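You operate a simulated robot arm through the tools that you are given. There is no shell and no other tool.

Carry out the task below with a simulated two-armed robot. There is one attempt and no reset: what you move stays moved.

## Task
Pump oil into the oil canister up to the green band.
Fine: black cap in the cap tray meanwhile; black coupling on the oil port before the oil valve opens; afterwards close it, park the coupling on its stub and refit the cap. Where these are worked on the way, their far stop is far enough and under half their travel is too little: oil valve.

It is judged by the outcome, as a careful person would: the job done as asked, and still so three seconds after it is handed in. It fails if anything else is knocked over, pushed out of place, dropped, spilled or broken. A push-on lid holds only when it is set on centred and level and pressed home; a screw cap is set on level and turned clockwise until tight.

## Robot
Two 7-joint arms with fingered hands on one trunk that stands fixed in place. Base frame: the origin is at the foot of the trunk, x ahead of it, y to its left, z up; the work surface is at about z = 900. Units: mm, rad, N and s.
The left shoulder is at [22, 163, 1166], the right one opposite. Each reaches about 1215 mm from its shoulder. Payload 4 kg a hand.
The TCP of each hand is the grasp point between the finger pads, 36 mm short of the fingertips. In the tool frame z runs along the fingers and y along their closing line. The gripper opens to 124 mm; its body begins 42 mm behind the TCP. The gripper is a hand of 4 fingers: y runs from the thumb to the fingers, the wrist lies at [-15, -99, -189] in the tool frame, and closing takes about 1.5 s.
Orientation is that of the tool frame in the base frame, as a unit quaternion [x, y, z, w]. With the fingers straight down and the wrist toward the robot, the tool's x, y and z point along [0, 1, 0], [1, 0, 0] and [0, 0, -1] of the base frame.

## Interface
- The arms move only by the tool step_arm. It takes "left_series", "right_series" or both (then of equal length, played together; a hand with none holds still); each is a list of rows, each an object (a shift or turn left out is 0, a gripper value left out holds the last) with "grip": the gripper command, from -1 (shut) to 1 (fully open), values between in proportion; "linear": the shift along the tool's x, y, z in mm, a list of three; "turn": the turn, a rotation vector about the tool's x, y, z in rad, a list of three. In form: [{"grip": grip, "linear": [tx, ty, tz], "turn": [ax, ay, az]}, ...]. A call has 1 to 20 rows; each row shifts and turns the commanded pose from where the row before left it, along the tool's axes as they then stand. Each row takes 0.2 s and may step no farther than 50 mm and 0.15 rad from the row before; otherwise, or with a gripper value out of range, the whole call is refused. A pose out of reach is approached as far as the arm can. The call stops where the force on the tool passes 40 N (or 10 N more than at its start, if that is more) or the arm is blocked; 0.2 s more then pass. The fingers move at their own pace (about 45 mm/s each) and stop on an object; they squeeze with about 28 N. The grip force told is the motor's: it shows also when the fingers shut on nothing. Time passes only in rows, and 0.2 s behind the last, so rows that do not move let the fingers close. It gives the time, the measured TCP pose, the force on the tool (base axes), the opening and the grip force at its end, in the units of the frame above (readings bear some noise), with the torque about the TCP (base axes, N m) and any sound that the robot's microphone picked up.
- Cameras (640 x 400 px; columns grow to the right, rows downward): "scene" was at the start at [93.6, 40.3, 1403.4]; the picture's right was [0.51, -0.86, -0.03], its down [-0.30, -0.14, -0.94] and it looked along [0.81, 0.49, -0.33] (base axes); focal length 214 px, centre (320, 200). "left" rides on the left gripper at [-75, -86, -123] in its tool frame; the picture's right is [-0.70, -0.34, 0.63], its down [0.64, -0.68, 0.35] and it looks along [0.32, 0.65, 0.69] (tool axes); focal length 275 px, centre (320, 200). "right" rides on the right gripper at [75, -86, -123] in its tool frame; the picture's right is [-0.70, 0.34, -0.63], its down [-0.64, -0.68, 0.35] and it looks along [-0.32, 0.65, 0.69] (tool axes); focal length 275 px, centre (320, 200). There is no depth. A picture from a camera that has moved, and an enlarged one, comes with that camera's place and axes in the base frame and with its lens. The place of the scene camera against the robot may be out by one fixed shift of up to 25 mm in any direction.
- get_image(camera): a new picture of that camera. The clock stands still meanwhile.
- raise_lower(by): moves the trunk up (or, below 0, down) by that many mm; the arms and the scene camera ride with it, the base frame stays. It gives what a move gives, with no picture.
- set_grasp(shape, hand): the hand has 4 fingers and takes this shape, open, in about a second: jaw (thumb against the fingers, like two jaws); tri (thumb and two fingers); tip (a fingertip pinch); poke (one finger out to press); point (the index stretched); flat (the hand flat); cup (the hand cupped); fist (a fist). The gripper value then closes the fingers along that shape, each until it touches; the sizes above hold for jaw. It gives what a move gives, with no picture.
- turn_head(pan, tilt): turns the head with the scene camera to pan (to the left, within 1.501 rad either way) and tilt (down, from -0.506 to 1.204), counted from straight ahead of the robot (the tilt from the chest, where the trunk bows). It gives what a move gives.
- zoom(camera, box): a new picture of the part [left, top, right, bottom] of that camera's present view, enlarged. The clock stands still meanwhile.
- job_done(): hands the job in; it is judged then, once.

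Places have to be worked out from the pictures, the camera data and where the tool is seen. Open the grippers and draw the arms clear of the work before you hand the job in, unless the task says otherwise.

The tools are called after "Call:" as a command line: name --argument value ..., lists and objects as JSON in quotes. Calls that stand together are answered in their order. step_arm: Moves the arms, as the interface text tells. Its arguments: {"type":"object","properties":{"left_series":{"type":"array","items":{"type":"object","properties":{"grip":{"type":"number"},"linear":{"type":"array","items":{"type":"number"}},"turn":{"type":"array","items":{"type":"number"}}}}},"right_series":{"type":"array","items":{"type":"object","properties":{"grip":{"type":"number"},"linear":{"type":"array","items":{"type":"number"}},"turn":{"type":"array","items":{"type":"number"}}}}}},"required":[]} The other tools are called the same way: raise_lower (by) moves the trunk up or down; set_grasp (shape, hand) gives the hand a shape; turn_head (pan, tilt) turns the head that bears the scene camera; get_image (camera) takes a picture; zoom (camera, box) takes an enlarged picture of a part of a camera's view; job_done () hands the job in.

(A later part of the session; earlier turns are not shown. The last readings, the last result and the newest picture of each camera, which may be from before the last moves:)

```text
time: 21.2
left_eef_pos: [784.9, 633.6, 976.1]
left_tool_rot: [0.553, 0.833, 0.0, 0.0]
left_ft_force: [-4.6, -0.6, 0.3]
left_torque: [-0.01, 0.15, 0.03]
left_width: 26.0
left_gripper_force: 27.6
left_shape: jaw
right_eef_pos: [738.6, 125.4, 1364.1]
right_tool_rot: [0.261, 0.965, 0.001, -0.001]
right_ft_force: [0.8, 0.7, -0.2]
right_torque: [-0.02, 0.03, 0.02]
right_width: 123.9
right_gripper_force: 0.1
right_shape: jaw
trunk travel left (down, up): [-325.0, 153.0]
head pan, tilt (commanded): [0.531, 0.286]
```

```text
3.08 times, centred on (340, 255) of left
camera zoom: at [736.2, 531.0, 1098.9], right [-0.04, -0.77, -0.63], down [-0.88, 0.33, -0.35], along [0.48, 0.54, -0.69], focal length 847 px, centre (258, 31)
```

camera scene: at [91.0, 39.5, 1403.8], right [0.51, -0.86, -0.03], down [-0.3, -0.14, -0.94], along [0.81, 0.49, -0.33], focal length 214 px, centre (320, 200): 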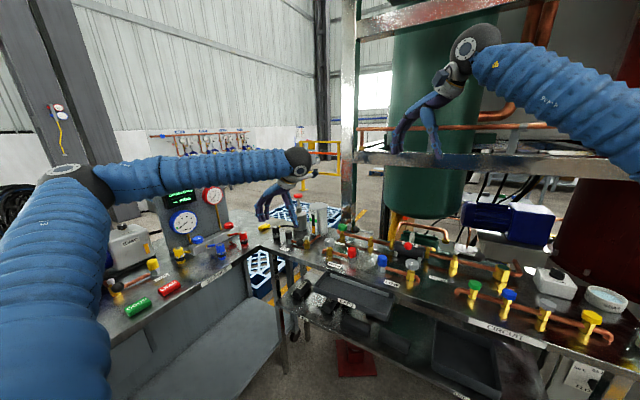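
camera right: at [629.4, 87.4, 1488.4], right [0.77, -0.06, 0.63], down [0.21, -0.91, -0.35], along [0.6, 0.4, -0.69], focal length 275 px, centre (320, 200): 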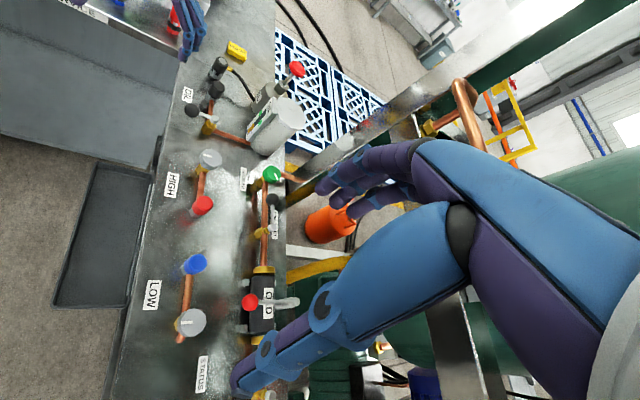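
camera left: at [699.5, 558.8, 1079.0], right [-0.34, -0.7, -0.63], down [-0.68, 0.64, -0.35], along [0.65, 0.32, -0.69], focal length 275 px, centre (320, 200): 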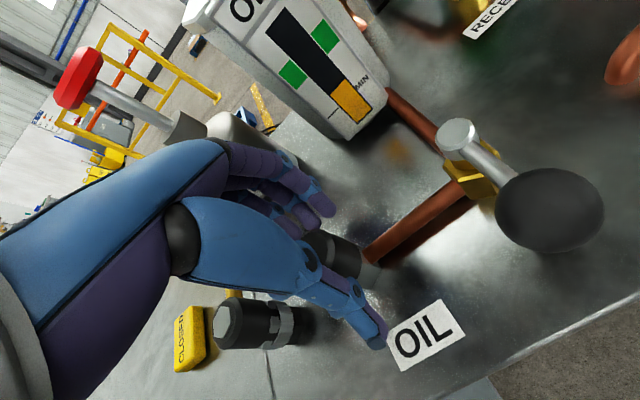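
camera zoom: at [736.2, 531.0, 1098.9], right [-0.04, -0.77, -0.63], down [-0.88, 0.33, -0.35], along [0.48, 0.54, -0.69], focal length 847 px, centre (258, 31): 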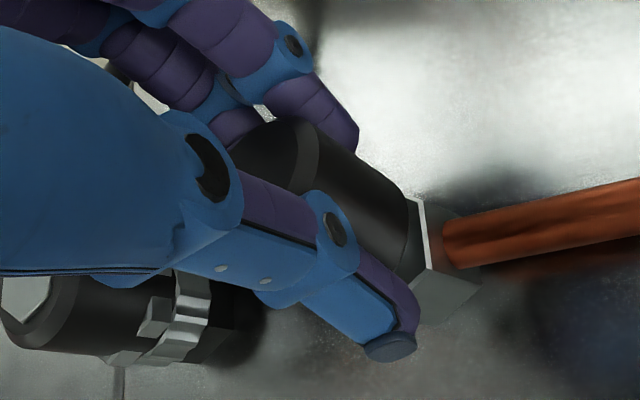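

The cap is coming off (push-on), with the open port hex showing beneath it. I keep lifting slowly.

Call:
step_arm --left_series '[{"linear": [0, 0, -3]}, {"linear": [0, 0, -3]}, {"linear": [0, 0, -3]}, {"linear": [0, 0, -3]}, {"linear": [0, 0, -3]}, {"linear": [0, 0, 0]}]'

Call:
zoom --camera "right" --box '[195, 65, 245, 105]'

Call:
zoom --camera "left" --box '[260, 190, 420, 320]'

```text
time: 22.6
left_eef_pos: [785.4, 632.8, 991.2]
left_tool_rot: [0.553, 0.833, 0.0, 0.0]
left_ft_force: [0.3, 0.1, -0.3]
left_torque: [-0.01, -0.03, -0.02]
left_width: 25.6
left_gripper_force: 28.3
left_shape: jaw
right_eef_pos: [738.3, 126.2, 1364.4]
right_tool_rot: [0.262, 0.965, 0.002, -0.001]
right_ft_force: [-0.1, 0.4, -0.8]
right_torque: [-0.04, -0.01, -0.02]
right_width: 123.6
right_gripper_force: 0.1
right_shape: jaw
trunk travel left (down, up): [-325.0, 153.0]
head pan, tilt (commanded): [0.531, 0.286]
```

```text
10.00 times, centred on (220, 85) of right
camera zoom: at [630.5, 89.1, 1487.6], right [0.77, -0.06, 0.63], down [0.21, -0.91, -0.35], along [0.6, 0.4, -0.69], focal length 2753 px, centre (1320, 1350)
```

zoom: 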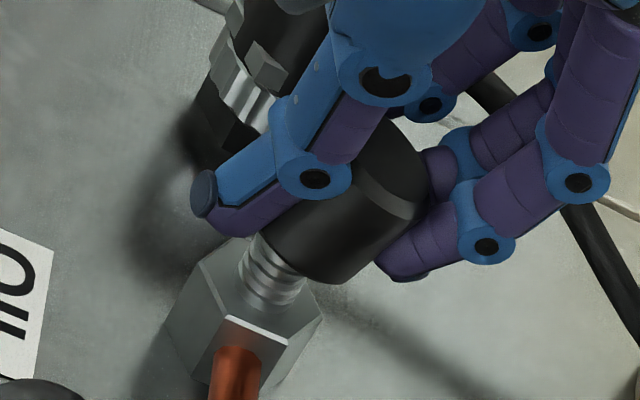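

```text
3.08 times, centred on (340, 255) of left
camera zoom: at [736.2, 531.7, 1113.8], right [-0.04, -0.77, -0.63], down [-0.88, 0.33, -0.35], along [0.48, 0.54, -0.69], focal length 847 px, centre (258, 31)
```

zoom: 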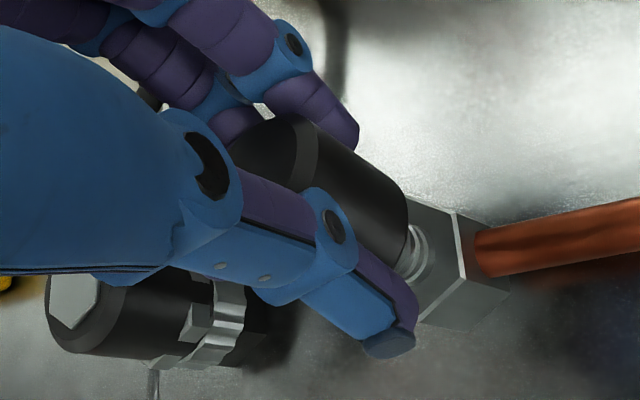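

The cap is off the ribbed spigot and moves with the hand. I lift it well clear and check how it sits in the fingers.

Call:
step_arm --left_series '[{"linear": [0, 0, -15]}, {"linear": [0, 0, -20]}, {"linear": [0, 0, -25]}, {"linear": [0, 0, -25]}, {"linear": [0, 0, 0]}]'

Call:
zoom --camera "right" --box '[180, 35, 260, 105]'

Call:
zoom --camera "left" --box '[240, 170, 440, 320]'

Call:
zoom --camera "scene" --box '[250, 180, 330, 250]'

```text
time: 23.8
left_eef_pos: [785.1, 634.8, 1075.6]
left_tool_rot: [0.553, 0.833, 0.0, -0.001]
left_ft_force: [0.1, 0.5, -0.3]
left_torque: [0.01, 0.0, 0.02]
left_width: 25.8
left_gripper_force: 28.1
left_shape: jaw
right_eef_pos: [739.0, 125.6, 1364.2]
right_tool_rot: [0.26, 0.965, 0.0, -0.001]
right_ft_force: [-0.4, 0.5, -0.3]
right_torque: [-0.05, 0.03, -0.01]
right_width: 123.8
right_gripper_force: 0.1
right_shape: jaw
trunk travel left (down, up): [-325.0, 153.0]
head pan, tilt (commanded): [0.531, 0.286]
```

```text
5.71 times, centred on (220, 70) of right
camera zoom: at [630.6, 89.5, 1487.5], right [0.77, -0.06, 0.63], down [0.21, -0.91, -0.35], along [0.6, 0.4, -0.69], focal length 1573 px, centre (891, 943)
```

zoom: 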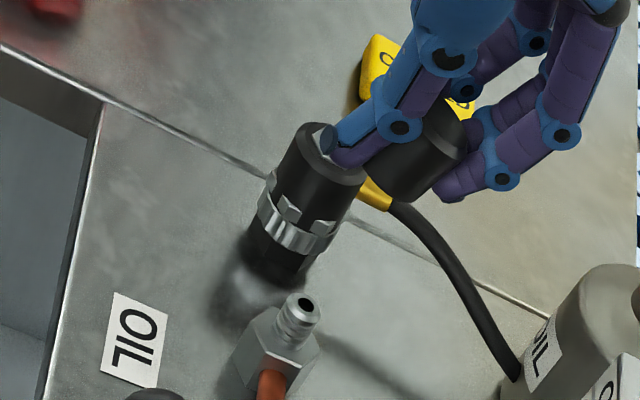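

```text
2.67 times, centred on (340, 245) of left
camera zoom: at [735.2, 531.6, 1198.3], right [-0.04, -0.77, -0.63], down [-0.88, 0.33, -0.35], along [0.47, 0.54, -0.69], focal length 734 px, centre (267, 80)
```

zoom: 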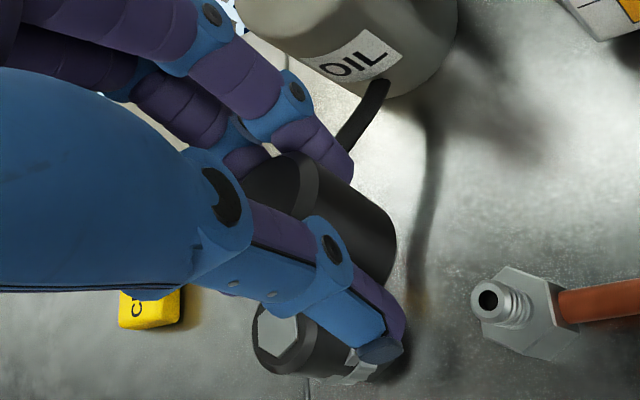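

```text
5.71 times, centred on (290, 215) of scene
camera zoom: at [93.8, 40.7, 1403.3], right [0.51, -0.86, -0.03], down [-0.3, -0.14, -0.94], along [0.81, 0.49, -0.33], focal length 1226 px, centre (491, 114)
```

zoom: 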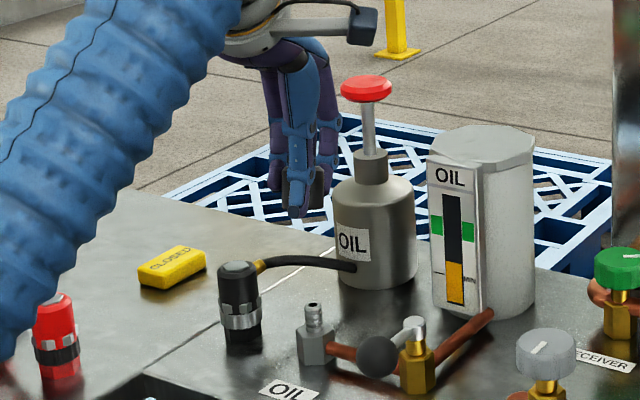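

The cap is firmly held, its lower edge just past the fingertips. I turn the hand to yaw 90° and carry the cap over to above the tray at about (645, 335).

Call:
step_arm --left_series '[{"turn": [0, 0, -0.13]}, {"turn": [0, 0, -0.13]}, {"turn": [0, 0, -0.13]}, {"turn": [0, 0, -0.13]}, {"turn": [0, 0, -0.13]}, {"turn": [0, 0, -0.13]}, {"turn": [0, 0, -0.13]}, {"turn": [0, 0, -0.13]}, {"turn": [0, 0, -0.128]}, {"linear": [17.5, -37.5, 0]}, {"linear": [17.5, -37.5, 0]}, {"linear": [17.5, -37.5, 0]}, {"linear": [17.5, -37.5, 0]}, {"linear": [17.5, -37.5, 0]}, {"linear": [17.5, -37.5, 0]}, {"linear": [17.5, -37.5, 0]}, {"linear": [17.5, -37.5, 0]}, {"linear": [0, 0, 0]}]'

Call:
get_image --camera "left"

Call:
get_image --camera "right"

Call:
get_image --camera "scene"

```text
time: 27.6
left_eef_pos: [644.8, 334.7, 1074.7]
left_tool_rot: [0.0, 1.0, -0.001, 0.0]
left_ft_force: [-0.2, -0.4, -0.1]
left_torque: [-0.03, 0.0, 0.03]
left_width: 25.0
left_gripper_force: 27.9
left_shape: jaw
right_eef_pos: [738.6, 127.3, 1364.7]
right_tool_rot: [0.26, 0.966, 0.0, -0.001]
right_ft_force: [-0.9, 0.8, -0.8]
right_torque: [-0.01, 0.0, 0.0]
right_width: 123.9
right_gripper_force: 0.0
right_shape: jaw
trunk travel left (down, up): [-325.0, 153.0]
head pan, tilt (commanded): [0.531, 0.286]
```

```text
taken
camera left: at [720.2, 247.9, 1197.3], right [0.7, -0.34, -0.63], down [-0.65, -0.68, -0.34], along [-0.31, 0.65, -0.69], focal length 275 px, centre (320, 200)
```

left: 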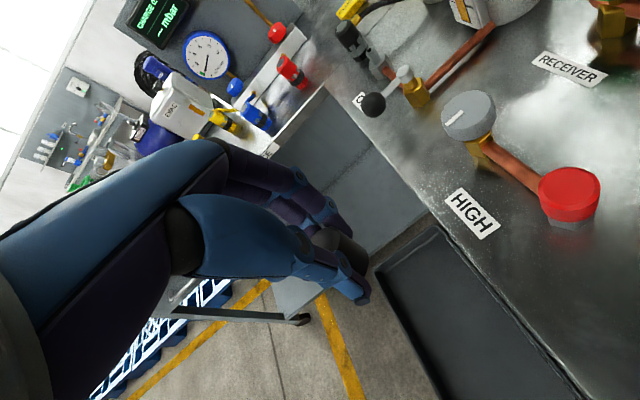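

```text
taken
camera right: at [630.5, 90.2, 1487.5], right [0.77, -0.06, 0.63], down [0.21, -0.91, -0.35], along [0.6, 0.4, -0.69], focal length 275 px, centre (320, 200)
```

right: 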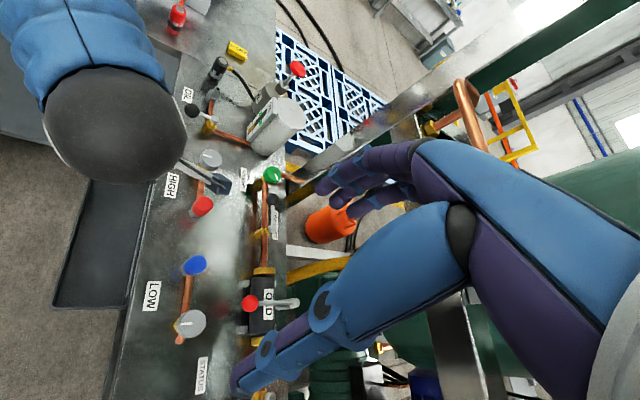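

```text
taken
camera scene: at [93.7, 41.2, 1403.3], right [0.51, -0.86, -0.03], down [-0.3, -0.14, -0.94], along [0.81, 0.49, -0.33], focal length 214 px, centre (320, 200)
```

scene: 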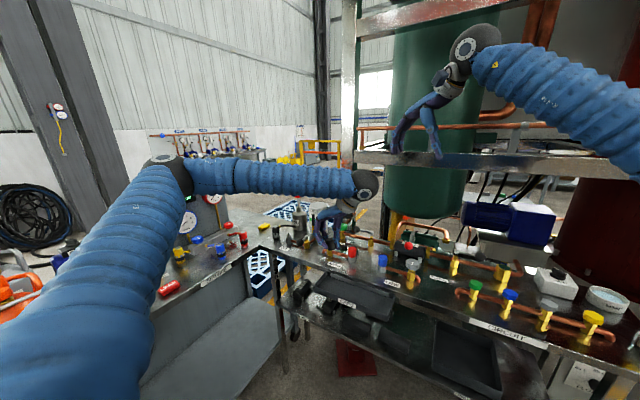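

Tray corners re-computed: x≈603–697, left end y≈386. I shift to (648, 312) and lower into the tray, stopping short of the estimated floor.

Call:
step_arm --left_series '[{"linear": [-3, -23, 20]}, {"linear": [0, 0, 30]}, {"linear": [0, 0, 30]}, {"linear": [0, 0, 30]}, {"linear": [0, 0, 20]}, {"linear": [0, 0, 10]}, {"linear": [0, 0, 0]}]'

Call:
zoom --camera "left" --box '[240, 180, 480, 350]'

Call:
zoom --camera "scene" --box '[300, 220, 400, 320]'

```text
time: 29.2
left_eef_pos: [645.9, 308.7, 935.6]
left_tool_rot: [0.001, 1.0, 0.0, 0.0]
left_ft_force: [0.2, 0.0, -0.8]
left_torque: [-0.03, 0.03, -0.03]
left_width: 25.0
left_gripper_force: 27.7
left_shape: jaw
right_eef_pos: [739.3, 125.3, 1364.3]
right_tool_rot: [0.26, 0.966, 0.001, 0.0]
right_ft_force: [0.0, -0.7, 0.0]
right_torque: [-0.01, 0.0, 0.0]
right_width: 123.8
right_gripper_force: 0.1
right_shape: jaw
trunk travel left (down, up): [-325.0, 153.0]
head pan, tilt (commanded): [0.531, 0.286]
```

```text
2.35 times, centred on (360, 265) of left
camera zoom: at [721.3, 223.5, 1058.4], right [0.7, -0.34, -0.63], down [-0.65, -0.68, -0.35], along [-0.31, 0.65, -0.69], focal length 648 px, centre (226, 47)
```

zoom: 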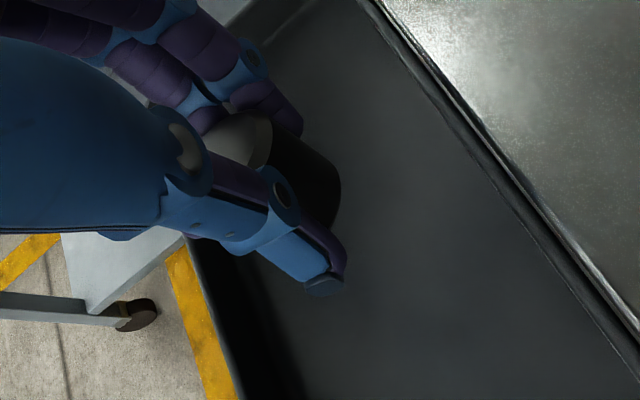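

```text
4.00 times, centred on (350, 270) of scene
camera zoom: at [93.5, 40.2, 1403.4], right [0.51, -0.86, -0.03], down [-0.3, -0.14, -0.94], along [0.81, 0.49, -0.33], focal length 858 px, centre (200, -80)
```

zoom: 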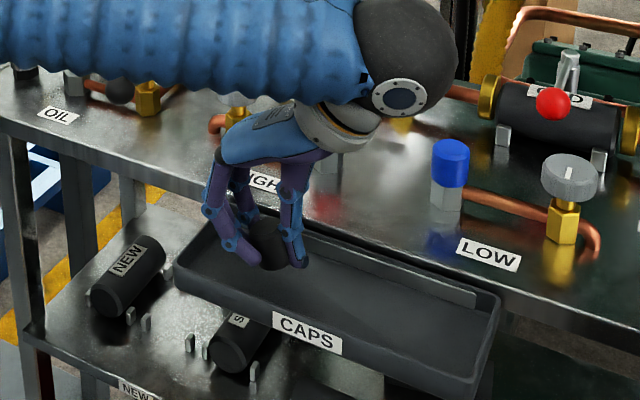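

The cap is inside the tray outline. I lower in small steps and watch the vertical force for the floor.

Call:
step_arm --left_series '[{"linear": [0, 0, 5]}, {"linear": [0, 0, 5]}, {"linear": [0, 0, 3]}, {"linear": [0, 0, 3]}, {"linear": [0, 0, 3]}, {"linear": [0, 0, 0]}]'

Call:
zoom --camera "scene" --box '[330, 250, 390, 300]'

```text
time: 30.6
left_eef_pos: [646.2, 310.7, 917.3]
left_tool_rot: [0.001, 1.0, 0.0, 0.0]
left_ft_force: [-0.2, -0.8, -0.7]
left_torque: [0.01, 0.0, 0.01]
left_width: 24.9
left_gripper_force: 28.4
left_shape: jaw
right_eef_pos: [738.8, 125.6, 1364.1]
right_tool_rot: [0.26, 0.966, 0.001, -0.001]
right_ft_force: [-0.6, 0.7, -0.5]
right_torque: [0.04, -0.01, 0.04]
right_width: 124.0
right_gripper_force: 0.0
right_shape: jaw
trunk travel left (down, up): [-325.0, 153.0]
head pan, tilt (commanded): [0.531, 0.286]
```

```text
8.00 times, centred on (360, 275) of scene
camera zoom: at [93.7, 40.2, 1403.4], right [0.51, -0.86, -0.03], down [-0.3, -0.14, -0.94], along [0.81, 0.49, -0.33], focal length 1716 px, centre (0, -400)
```

zoom: 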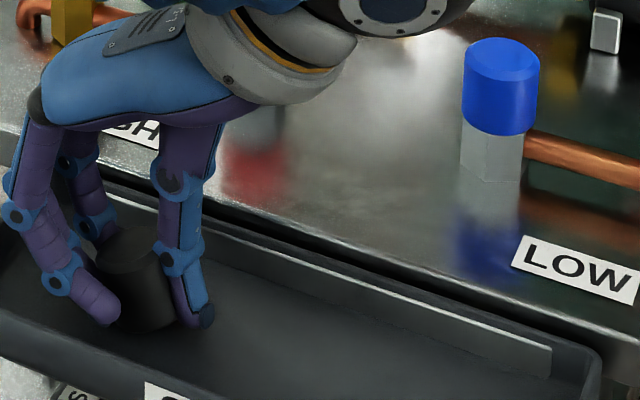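

No contact yet, but the cap's lower edge is near the floor. I continue in 2 mm steps.

Call:
step_arm --left_series '[{"linear": [0, 0, 2]}, {"linear": [0, 0, 2]}, {"linear": [0, 0, 2]}, {"linear": [0, 0, 0]}]'

```text
time: 31.6
left_eef_pos: [646.5, 309.7, 914.0]
left_tool_rot: [0.001, 1.0, 0.0, 0.002]
left_ft_force: [2.8, -1.8, 33.1]
left_torque: [0.44, -0.2, -0.07]
left_width: 25.9
left_gripper_force: 27.9
left_shape: jaw
right_eef_pos: [737.3, 124.0, 1366.2]
right_tool_rot: [0.26, 0.966, 0.001, 0.0]
right_ft_force: [-0.2, 0.0, -0.8]
right_torque: [0.03, 0.03, 0.05]
right_width: 123.8
right_gripper_force: 0.1
right_shape: jaw
trunk travel left (down, up): [-325.0, 153.0]
head pan, tilt (commanded): [0.531, 0.286]
```

The cap has met the tray floor (33 N). I ease up 3 mm and open the fingers moderately to release it.

Call:
step_arm --left_series '[{"linear": [0, 0, -3]}, {"linear": [0, 0, 0]}, {"grip": -0.3}, {"grip": -0.1}, {"grip": 0.05}, {"grip": 0.05}, {"grip": 0.05}, {"linear": [0, 0, 0]}]'

Call:
zoom --camera "scene" --box '[330, 250, 390, 300]'

Call:
zoom --camera "left" --box '[240, 180, 480, 350]'

```text
time: 33.4
left_eef_pos: [647.7, 311.4, 913.0]
left_tool_rot: [0.002, 1.0, -0.001, -0.001]
left_ft_force: [0.1, 0.6, 0.1]
left_torque: [-0.03, -0.04, 0.04]
left_width: 64.6
left_gripper_force: 0.1
left_shape: jaw
right_eef_pos: [738.9, 125.6, 1363.4]
right_tool_rot: [0.261, 0.965, 0.001, 0.0]
right_ft_force: [1.1, -0.8, 0.5]
right_torque: [0.02, -0.01, 0.02]
right_width: 123.7
right_gripper_force: 0.0
right_shape: jaw
trunk travel left (down, up): [-325.0, 153.0]
head pan, tilt (commanded): [0.531, 0.286]
```

```text
8.00 times, centred on (360, 275) of scene
camera zoom: at [93.8, 40.3, 1403.3], right [0.51, -0.86, -0.03], down [-0.3, -0.14, -0.94], along [0.81, 0.49, -0.33], focal length 1716 px, centre (0, -400)
```

zoom: 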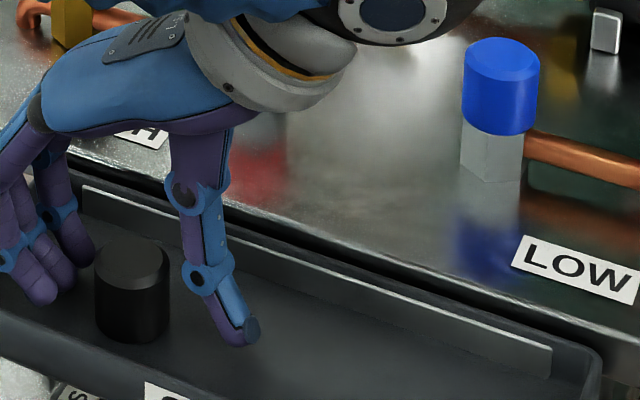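

```text
2.35 times, centred on (360, 265) of left
camera zoom: at [722.4, 225.1, 1036.5], right [0.7, -0.34, -0.63], down [-0.65, -0.68, -0.35], along [-0.31, 0.65, -0.69], focal length 648 px, centre (226, 47)
```

zoom: 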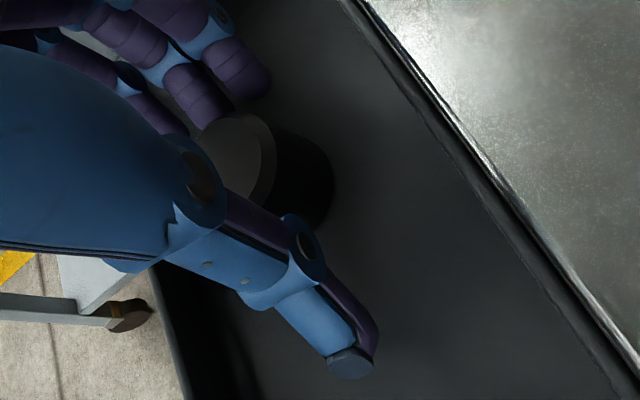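

The cap stands upright in the tray. I lift out and carry the empty hand to above the coupling at about (784, 716).

Call:
step_arm --left_series '[{"linear": [0, 0, -20], "grip": 0.15}, {"linear": [0, 0, -40]}, {"linear": [0, 0, -45]}, {"linear": [0, 0, -45]}, {"linear": [-8, 35, -10]}, {"linear": [-14, 38, 0]}, {"linear": [-14, 38, 0]}, {"linear": [-14, 38, 0]}, {"linear": [-14, 38, 0]}, {"linear": [-14, 38, 0]}, {"linear": [-14, 38, 0]}, {"linear": [-14, 38, 0]}, {"linear": [-14, 38, 0]}, {"linear": [-14, 38, 0]}, {"linear": [-2, 28, 0]}, {"linear": [0, 0, 0]}]'

Call:
get_image --camera "left"

Call:
zoom --camera "left" --box '[310, 190, 470, 320]'

Call:
zoom --camera "right" --box '[150, 20, 330, 160]'

```text
time: 36.8
left_eef_pos: [784.0, 715.4, 1075.8]
left_tool_rot: [0.001, 1.0, 0.001, 0.001]
left_ft_force: [0.1, 0.6, 0.3]
left_torque: [0.01, -0.01, -0.03]
left_width: 71.1
left_gripper_force: 0.1
left_shape: jaw
right_eef_pos: [739.4, 124.8, 1364.7]
right_tool_rot: [0.261, 0.965, 0.001, -0.001]
right_ft_force: [0.5, -0.6, 0.4]
right_torque: [0.02, 0.0, 0.01]
right_width: 123.9
right_gripper_force: 0.1
right_shape: jaw
trunk travel left (down, up): [-325.0, 153.0]
head pan, tilt (commanded): [0.531, 0.286]
```

```text
taken
camera left: at [859.5, 629.1, 1197.8], right [0.7, -0.34, -0.63], down [-0.65, -0.68, -0.35], along [-0.31, 0.65, -0.69], focal length 275 px, centre (320, 200)
```

left: 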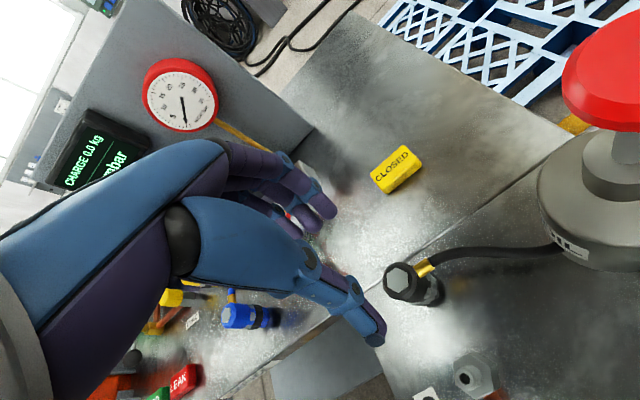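

```text
3.08 times, centred on (390, 255) of left
camera zoom: at [859.5, 629.1, 1197.8], right [0.7, -0.34, -0.63], down [-0.65, -0.68, -0.35], along [-0.31, 0.65, -0.69], focal length 847 px, centre (105, 31)
```

zoom: 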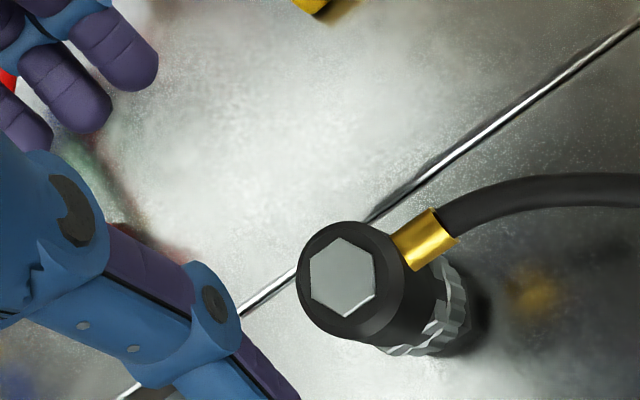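

```text
2.86 times, centred on (240, 90) of right
camera zoom: at [630.5, 88.7, 1487.7], right [0.77, -0.06, 0.63], down [0.21, -0.91, -0.35], along [0.6, 0.4, -0.69], focal length 786 px, centre (549, 514)
```

zoom: 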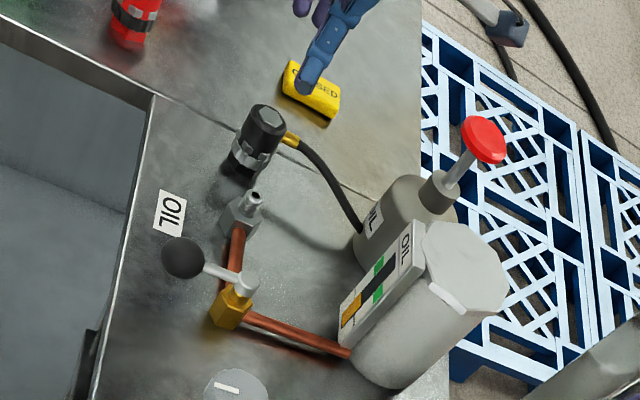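

The coupling top is centred under the TCP within ~2 mm. I descend to TCP z≈969 so the fingertips stop just above the lugged ring.

Call:
step_arm --left_series '[{"linear": [-1, 0, 25]}, {"linear": [0, 0, 25]}, {"linear": [0, 0, 25]}, {"linear": [0, 0, 15]}, {"linear": [0, 0, 10]}, {"linear": [0, 0, 6]}, {"linear": [0, 0, 0]}]'

Call:
zoom --camera "left" --box '[240, 160, 440, 320]'

Call:
zoom --camera "right" --box '[180, 35, 260, 105]'

Call:
zoom --camera "scene" --box '[250, 190, 330, 250]'

```text
time: 38.4
left_eef_pos: [786.4, 715.1, 967.4]
left_tool_rot: [0.001, 1.0, 0.0, 0.001]
left_ft_force: [-0.6, 0.1, 0.1]
left_torque: [-0.02, -0.02, 0.01]
left_width: 71.1
left_gripper_force: 0.0
left_shape: jaw
right_eef_pos: [739.2, 125.3, 1364.8]
right_tool_rot: [0.261, 0.965, 0.002, -0.001]
right_ft_force: [0.0, -0.3, -0.3]
right_torque: [0.0, 0.02, -0.03]
right_width: 124.0
right_gripper_force: 0.0
right_shape: jaw
trunk travel left (down, up): [-325.0, 153.0]
head pan, tilt (commanded): [0.531, 0.286]
```

```text
2.50 times, centred on (340, 240) of left
camera zoom: at [861.3, 629.2, 1090.7], right [0.7, -0.34, -0.63], down [-0.65, -0.68, -0.35], along [-0.31, 0.65, -0.69], focal length 688 px, centre (270, 100)
```

zoom: 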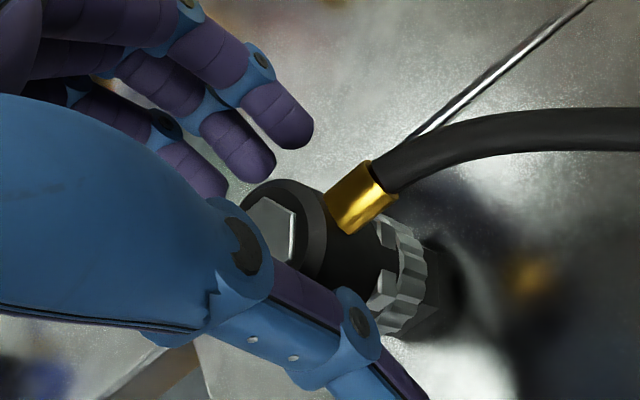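

```text
5.71 times, centred on (220, 70) of right
camera zoom: at [630.3, 89.0, 1487.8], right [0.77, -0.06, 0.63], down [0.21, -0.91, -0.35], along [0.6, 0.4, -0.69], focal length 1573 px, centre (891, 943)
```

zoom: 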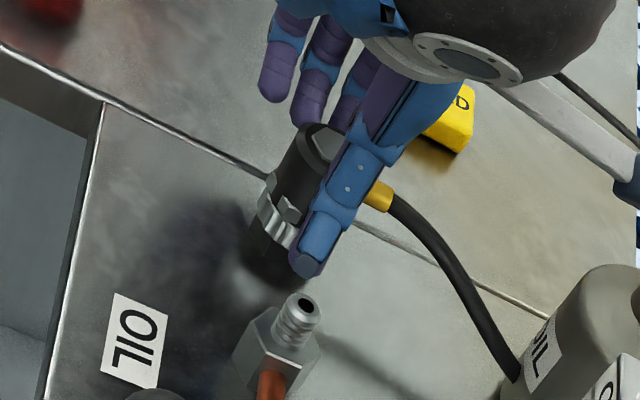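

```text
6.67 times, centred on (290, 220) of scene
camera zoom: at [93.5, 40.2, 1403.4], right [0.51, -0.86, -0.03], down [-0.3, -0.14, -0.94], along [0.81, 0.49, -0.33], focal length 1430 px, centre (520, 67)
```

zoom: 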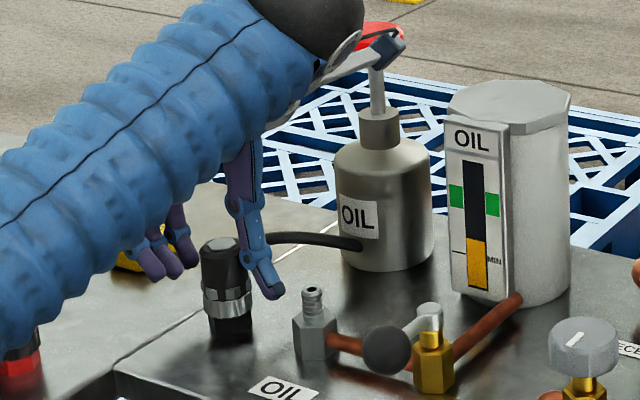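

Fingers straddle the coupling body above the ring with the hose fitting free between them. I close the grip.

Call:
step_arm --left_series '[{"grip": -1}, {"grip": -1}, {"grip": -1}, {"grip": -1}, {"grip": -1}, {"grip": -1}, {"grip": -1}]'

Call:
zoom --camera "left" --box '[240, 160, 440, 320]'

Call:
zoom --camera "right" --box '[190, 45, 250, 95]'

```text
time: 40.0
left_eef_pos: [785.4, 714.0, 970.6]
left_tool_rot: [0.0, 1.0, 0.0, 0.001]
left_ft_force: [1.1, 0.8, 18.0]
left_torque: [0.41, -0.04, 0.0]
left_width: 27.6
left_gripper_force: 28.4
left_shape: jaw
right_eef_pos: [737.9, 124.0, 1364.7]
right_tool_rot: [0.26, 0.966, 0.001, -0.001]
right_ft_force: [-0.3, -0.4, 0.9]
right_torque: [0.01, -0.01, -0.03]
right_width: 124.0
right_gripper_force: 0.0
right_shape: jaw
trunk travel left (down, up): [-325.0, 153.0]
head pan, tilt (commanded): [0.531, 0.286]
```

```text
2.50 times, centred on (340, 240) of left
camera zoom: at [860.5, 628.5, 1092.9], right [0.7, -0.34, -0.63], down [-0.65, -0.68, -0.35], along [-0.31, 0.65, -0.69], focal length 688 px, centre (270, 100)
```

zoom: 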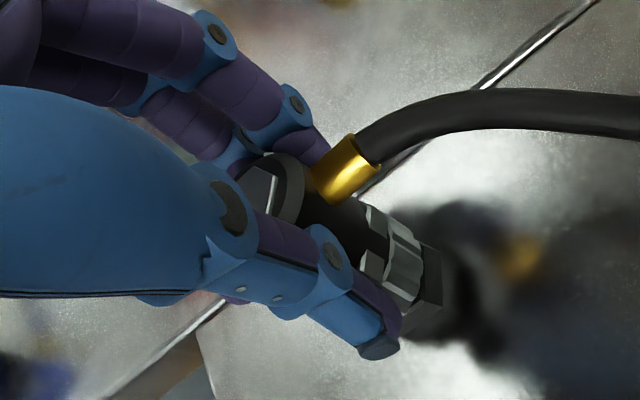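

```text
8.00 times, centred on (220, 70) of right
camera zoom: at [629.1, 87.8, 1488.5], right [0.77, -0.06, 0.63], down [0.21, -0.91, -0.35], along [0.6, 0.4, -0.69], focal length 2202 px, centre (1120, 1240)
```

zoom: 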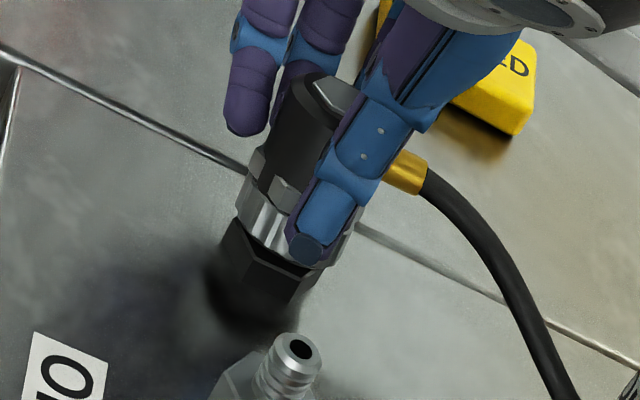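

The coupling is held. I pull straight up in small steps.

Call:
step_arm --left_series '[{"linear": [0, 0, -2]}, {"linear": [0, 0, -2]}, {"linear": [0, 0, -2]}, {"linear": [0, 0, -2]}, {"linear": [0, 0, -2]}, {"linear": [0, 0, 0]}]'

Call:
zoom --camera "right" --box '[190, 45, 250, 95]'

Call:
zoom --camera "left" --box '[240, 160, 440, 320]'

```text
time: 41.4
left_eef_pos: [784.1, 714.8, 976.9]
left_tool_rot: [0.0, 1.0, 0.0, 0.0]
left_ft_force: [0.3, 2.8, -2.1]
left_torque: [0.16, -0.05, 0.0]
left_width: 25.7
left_gripper_force: 28.2
left_shape: jaw
right_eef_pos: [739.5, 126.0, 1363.4]
right_tool_rot: [0.26, 0.966, 0.001, 0.0]
right_ft_force: [-0.1, 0.1, 0.0]
right_torque: [-0.02, -0.02, 0.01]
right_width: 124.0
right_gripper_force: 0.1
right_shape: jaw
trunk travel left (down, up): [-325.0, 153.0]
head pan, tilt (commanded): [0.531, 0.286]
```

```text
8.00 times, centred on (220, 70) of right
camera zoom: at [630.5, 89.4, 1487.6], right [0.77, -0.06, 0.63], down [0.21, -0.91, -0.35], along [0.6, 0.4, -0.69], focal length 2202 px, centre (1120, 1240)
```

zoom: 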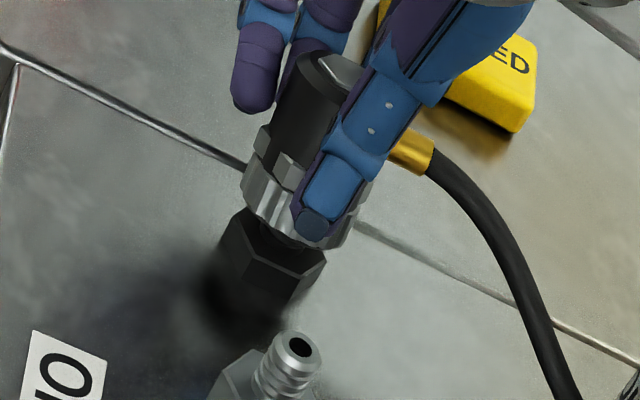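

```text
2.50 times, centred on (340, 240) of left
camera zoom: at [860.5, 630.2, 1100.4], right [0.7, -0.34, -0.63], down [-0.65, -0.68, -0.35], along [-0.31, 0.65, -0.69], focal length 688 px, centre (270, 100)
```

zoom: 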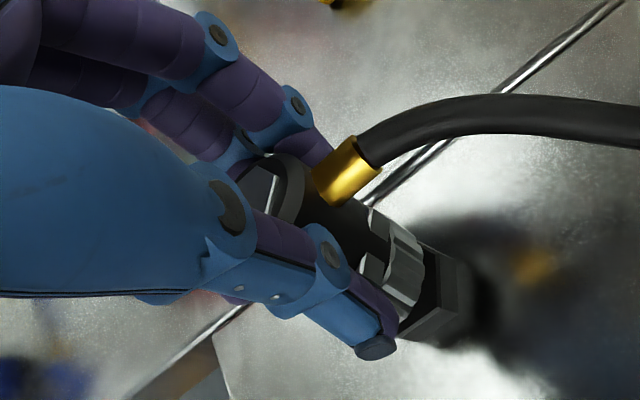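

The coupling is coming off its stub. I keep lifting until it is clear.

Call:
step_arm --left_series '[{"linear": [0, 0, -4]}, {"linear": [0, 0, -4]}, {"linear": [0, 0, -5]}, {"linear": [0, 0, -7]}, {"linear": [0, 0, -10]}, {"linear": [0, 0, -10]}, {"linear": [0, 0, 0]}]'

Call:
zoom --camera "right" --box '[180, 35, 260, 105]'

Call:
zoom --camera "scene" --box '[250, 190, 330, 250]'

Call:
zoom --camera "left" --box '[240, 160, 440, 320]'

```text
time: 43.0
left_eef_pos: [785.2, 716.3, 1018.0]
left_tool_rot: [0.001, 1.0, 0.0, -0.001]
left_ft_force: [-0.3, -0.7, -1.1]
left_torque: [0.01, 0.03, 0.0]
left_width: 25.5
left_gripper_force: 28.5
left_shape: jaw
right_eef_pos: [740.1, 125.8, 1364.3]
right_tool_rot: [0.261, 0.965, 0.001, -0.001]
right_ft_force: [1.1, 0.6, -0.1]
right_torque: [-0.01, 0.01, 0.01]
right_width: 123.9
right_gripper_force: 0.1
right_shape: jaw
trunk travel left (down, up): [-325.0, 153.0]
head pan, tilt (commanded): [0.531, 0.286]
```

```text
5.71 times, centred on (220, 70) of right
camera zoom: at [631.1, 89.0, 1487.3], right [0.77, -0.06, 0.63], down [0.21, -0.91, -0.35], along [0.6, 0.4, -0.69], focal length 1573 px, centre (891, 943)
```

zoom: 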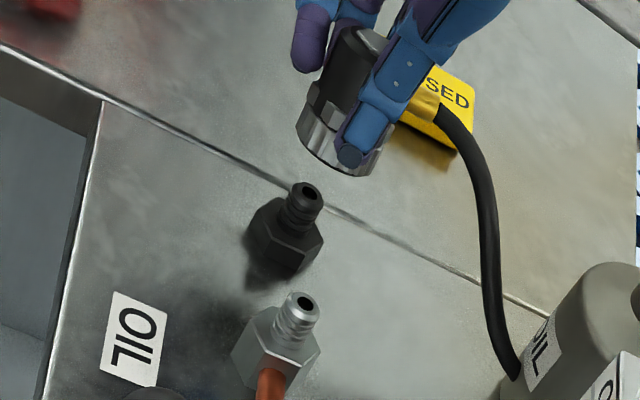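

```text
6.67 times, centred on (290, 220) of scene
camera zoom: at [94.3, 40.3, 1403.3], right [0.51, -0.86, -0.03], down [-0.3, -0.14, -0.94], along [0.81, 0.49, -0.33], focal length 1430 px, centre (520, 67)
```

zoom: 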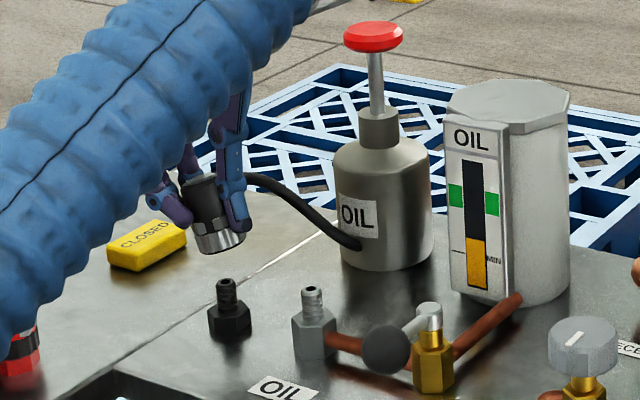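

```text
2.50 times, centred on (340, 240) of left
camera zoom: at [861.4, 629.4, 1140.9], right [0.69, -0.34, -0.63], down [-0.65, -0.68, -0.34], along [-0.31, 0.65, -0.69], focal length 688 px, centre (270, 100)
```

zoom: 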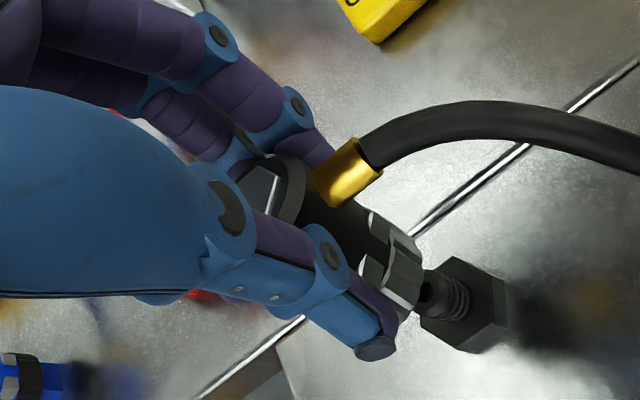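

The coupling is free and the stub shows the same spigot as the port. It may be slightly tilted in the grip, so I enlarge to check.

Call:
zoom --camera "scene" --box '[266, 207, 296, 234]'

Call:
zoom --camera "right" --box '[205, 35, 245, 85]'

Call:
zoom --camera "left" --box '[300, 210, 400, 290]'

```text
14.81 times, centred on (281, 220) of scene
camera zoom: at [94.3, 40.3, 1403.3], right [0.51, -0.86, -0.03], down [-0.3, -0.14, -0.94], along [0.81, 0.49, -0.33], focal length 3177 px, centre (898, -104)
```

zoom: 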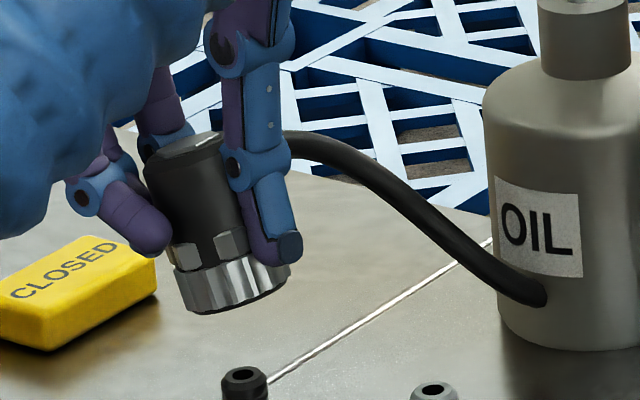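

```text
8.00 times, centred on (225, 60) of right
camera zoom: at [631.1, 89.0, 1487.3], right [0.77, -0.06, 0.63], down [0.21, -0.91, -0.35], along [0.6, 0.4, -0.69], focal length 2202 px, centre (1080, 1320)
```

zoom: 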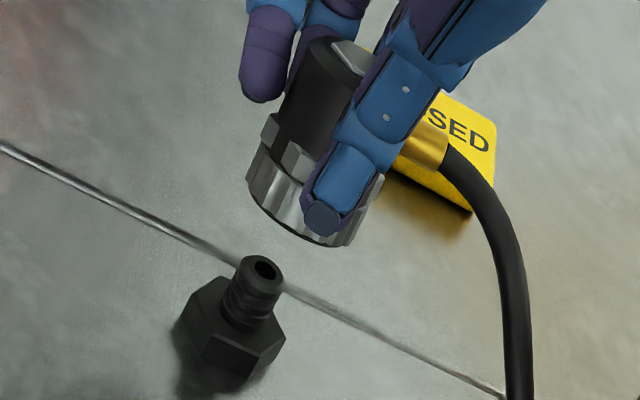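

```text
5.00 times, centred on (350, 250) of left
camera zoom: at [861.4, 629.4, 1140.9], right [0.69, -0.34, -0.63], down [-0.65, -0.68, -0.34], along [-0.31, 0.65, -0.69], focal length 1376 px, centre (170, -50)
```

zoom: 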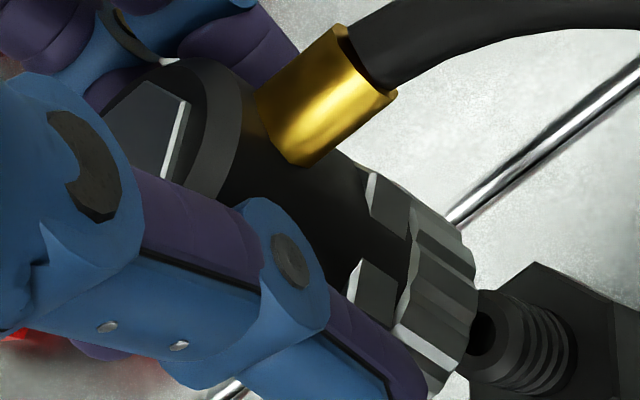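

The coupling leans about 11° (bottom toward −y, along the thumb). I raise a little, carry it over the port, and tilt the hand −0.2 rad about tool x to bring the coupling upright.

Call:
step_arm --left_series '[{"linear": [0, 0, -12]}, {"linear": [0, -10, -10]}, {"linear": [0, -18, 0]}, {"linear": [0, -18, 0]}, {"linear": [0, -18, 0]}, {"linear": [0, -16, 0]}, {"turn": [-0.067, 0, 0]}, {"turn": [-0.067, 0, 0]}, {"turn": [-0.066, 0, 0]}, {"linear": [0, 0, 0]}]'

Call:
zoom --camera "scene" --box '[270, 207, 320, 247]'

Call:
zoom --camera "right" --box '[190, 40, 250, 110]'

Call:
zoom --camera "left" --box '[280, 190, 440, 310]'

```text
time: 45.2
left_eef_pos: [784.9, 636.1, 1040.5]
left_tool_rot: [0.0, 0.995, 0.1, 0.0]
left_ft_force: [0.7, -0.2, -1.8]
left_torque: [-0.03, 0.01, 0.0]
left_width: 25.2
left_gripper_force: 27.3
left_shape: jaw
right_eef_pos: [738.7, 125.2, 1365.3]
right_tool_rot: [0.26, 0.966, 0.001, 0.0]
right_ft_force: [0.5, 0.6, 0.1]
right_torque: [-0.01, -0.01, 0.03]
right_width: 124.1
right_gripper_force: 0.0
right_shape: jaw
trunk travel left (down, up): [-325.0, 153.0]
head pan, tilt (commanded): [0.531, 0.286]
```

```text
10.00 times, centred on (295, 227) of scene
camera zoom: at [93.8, 40.6, 1403.3], right [0.51, -0.86, -0.03], down [-0.3, -0.14, -0.94], along [0.81, 0.49, -0.33], focal length 2145 px, centre (570, -70)
```

zoom: 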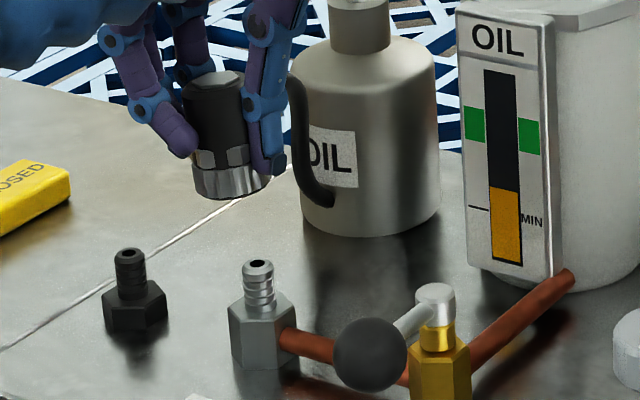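

```text
5.71 times, centred on (220, 75) of right
camera zoom: at [630.6, 89.3, 1487.6], right [0.77, -0.06, 0.63], down [0.21, -0.91, -0.35], along [0.6, 0.4, -0.69], focal length 1573 px, centre (891, 914)
```

zoom: 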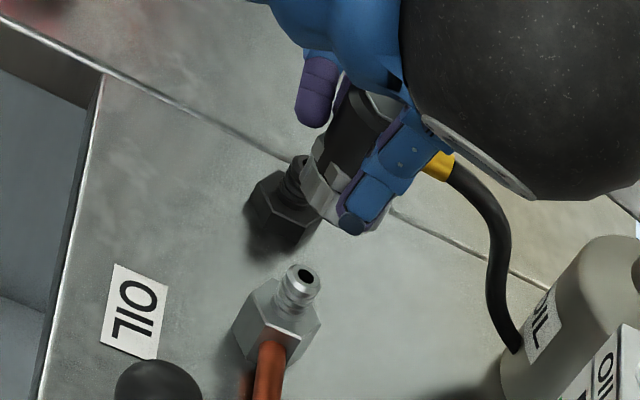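

```text
3.33 times, centred on (360, 250) of left
camera zoom: at [860.7, 527.8, 1143.3], right [0.7, -0.21, -0.69], down [-0.65, -0.6, -0.47], along [-0.31, 0.77, -0.55], focal length 918 px, centre (187, 33)
```

zoom: 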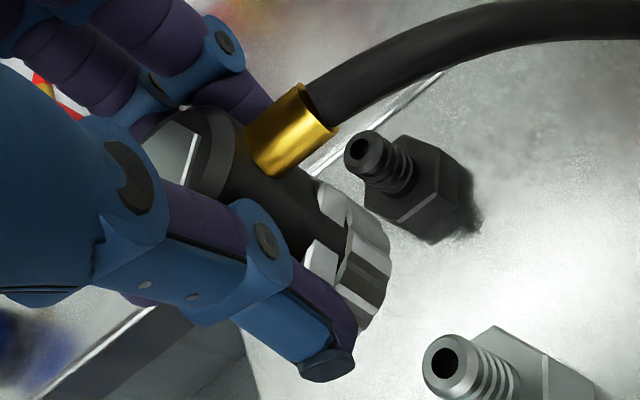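

The coupling is now upright; its lower ring centre works out to about (785.5, 647, 983), so it is ~12 mm too far in +y over the port at (784.5, 635). I shift −y 12 mm and lower to just above the spigot.

Call:
step_arm --left_series '[{"linear": [0.5, -11.8, -2.4]}, {"linear": [0, 0, 0]}, {"linear": [0, -2, 9.8]}, {"linear": [0, -2, 9.8]}, {"linear": [0, -1.2, 5.9]}, {"linear": [0, 0, 0]}]'

Call:
zoom --camera "scene" --box '[270, 207, 320, 247]'

Call:
zoom --camera "right" --box '[200, 55, 240, 105]'

Call:
zoom --camera "left" --box '[280, 190, 440, 310]'

```text
time: 46.6
left_eef_pos: [785.1, 623.1, 1013.8]
left_tool_rot: [0.001, 0.995, 0.099, 0.0]
left_ft_force: [0.2, 0.1, -0.8]
left_torque: [-0.01, 0.04, 0.03]
left_width: 25.3
left_gripper_force: 27.9
left_shape: jaw
right_eef_pos: [739.0, 124.9, 1363.2]
right_tool_rot: [0.26, 0.966, 0.001, 0.0]
right_ft_force: [0.1, 0.3, -0.5]
right_torque: [0.01, -0.04, -0.03]
right_width: 123.9
right_gripper_force: 0.1
right_shape: jaw
trunk travel left (down, up): [-325.0, 153.0]
head pan, tilt (commanded): [0.531, 0.286]
```

```text
10.00 times, centred on (295, 227) of scene
camera zoom: at [93.7, 40.2, 1403.4], right [0.51, -0.86, -0.03], down [-0.3, -0.14, -0.94], along [0.81, 0.49, -0.33], focal length 2145 px, centre (570, -70)
```

zoom: 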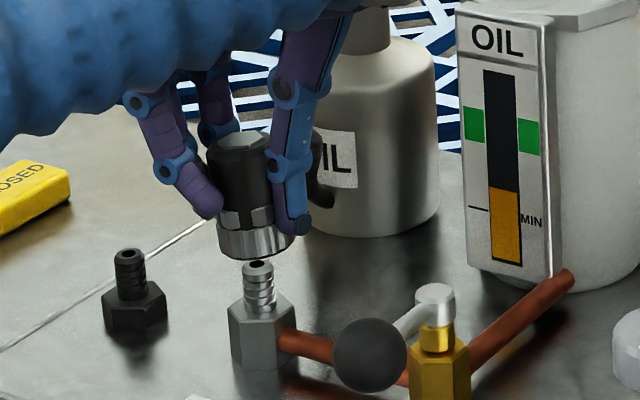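

```text
8.00 times, centred on (220, 80) of right
camera zoom: at [630.5, 89.0, 1487.7], right [0.77, -0.06, 0.63], down [0.21, -0.91, -0.35], along [0.6, 0.4, -0.69], focal length 2202 px, centre (1120, 1160)
```

zoom: 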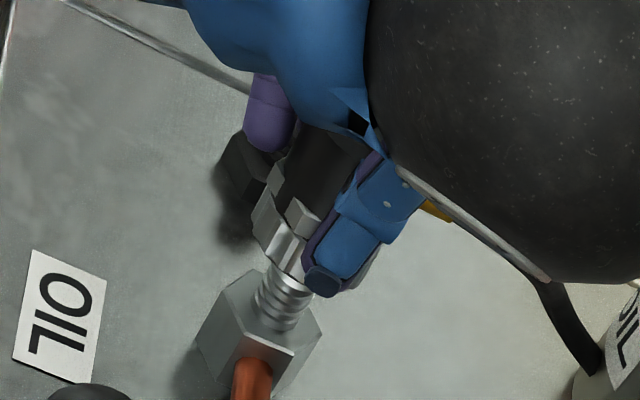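

```text
3.33 times, centred on (360, 250) of left
camera zoom: at [859.8, 515.5, 1116.4], right [0.7, -0.21, -0.69], down [-0.65, -0.6, -0.47], along [-0.31, 0.77, -0.55], focal length 918 px, centre (187, 33)
```

zoom: 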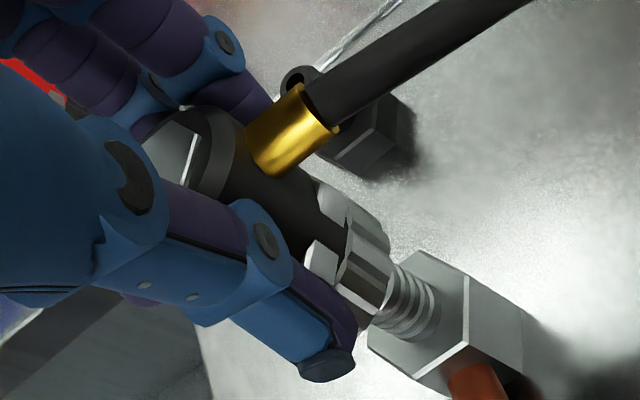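

I enlarge the left and right views of the ring and spigot to measure the remaining misalignment.

Call:
zoom --camera "left" --box '[340, 225, 430, 300]'

Call:
zoom --camera "right" --box '[210, 70, 240, 100]'

Call:
zoom --camera "scene" --box '[282, 215, 306, 247]'

```text
5.33 times, centred on (385, 262) of left
camera zoom: at [859.8, 515.5, 1116.4], right [0.7, -0.21, -0.69], down [-0.65, -0.6, -0.47], along [-0.31, 0.77, -0.55], focal length 1468 px, centre (-27, -133)
```

zoom: 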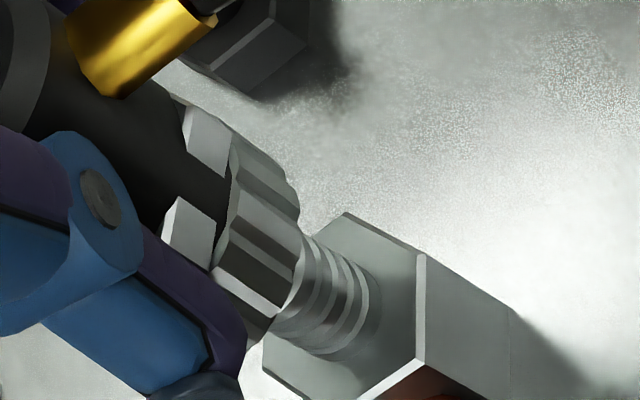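

```text
13.33 times, centred on (225, 85) of right
camera zoom: at [630.5, 89.0, 1487.7], right [0.77, -0.06, 0.63], down [0.21, -0.91, -0.35], along [0.6, 0.4, -0.69], focal length 3670 px, centre (1587, 1733)
```

zoom: 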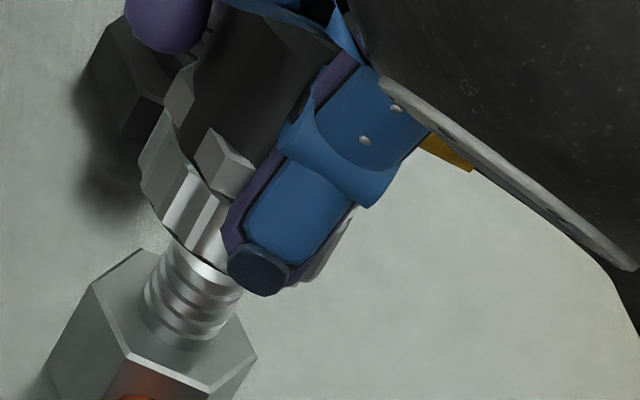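

```text
12.50 times, centred on (294, 231) of scene
camera zoom: at [93.7, 40.2, 1403.4], right [0.51, -0.86, -0.03], down [-0.3, -0.14, -0.94], along [0.81, 0.49, -0.33], focal length 2681 px, centre (645, -188)
```

zoom: 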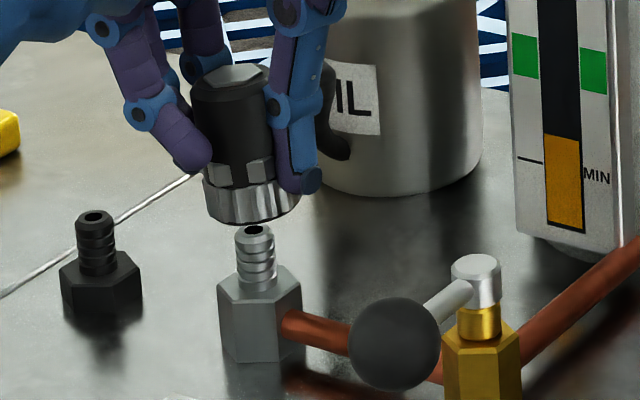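

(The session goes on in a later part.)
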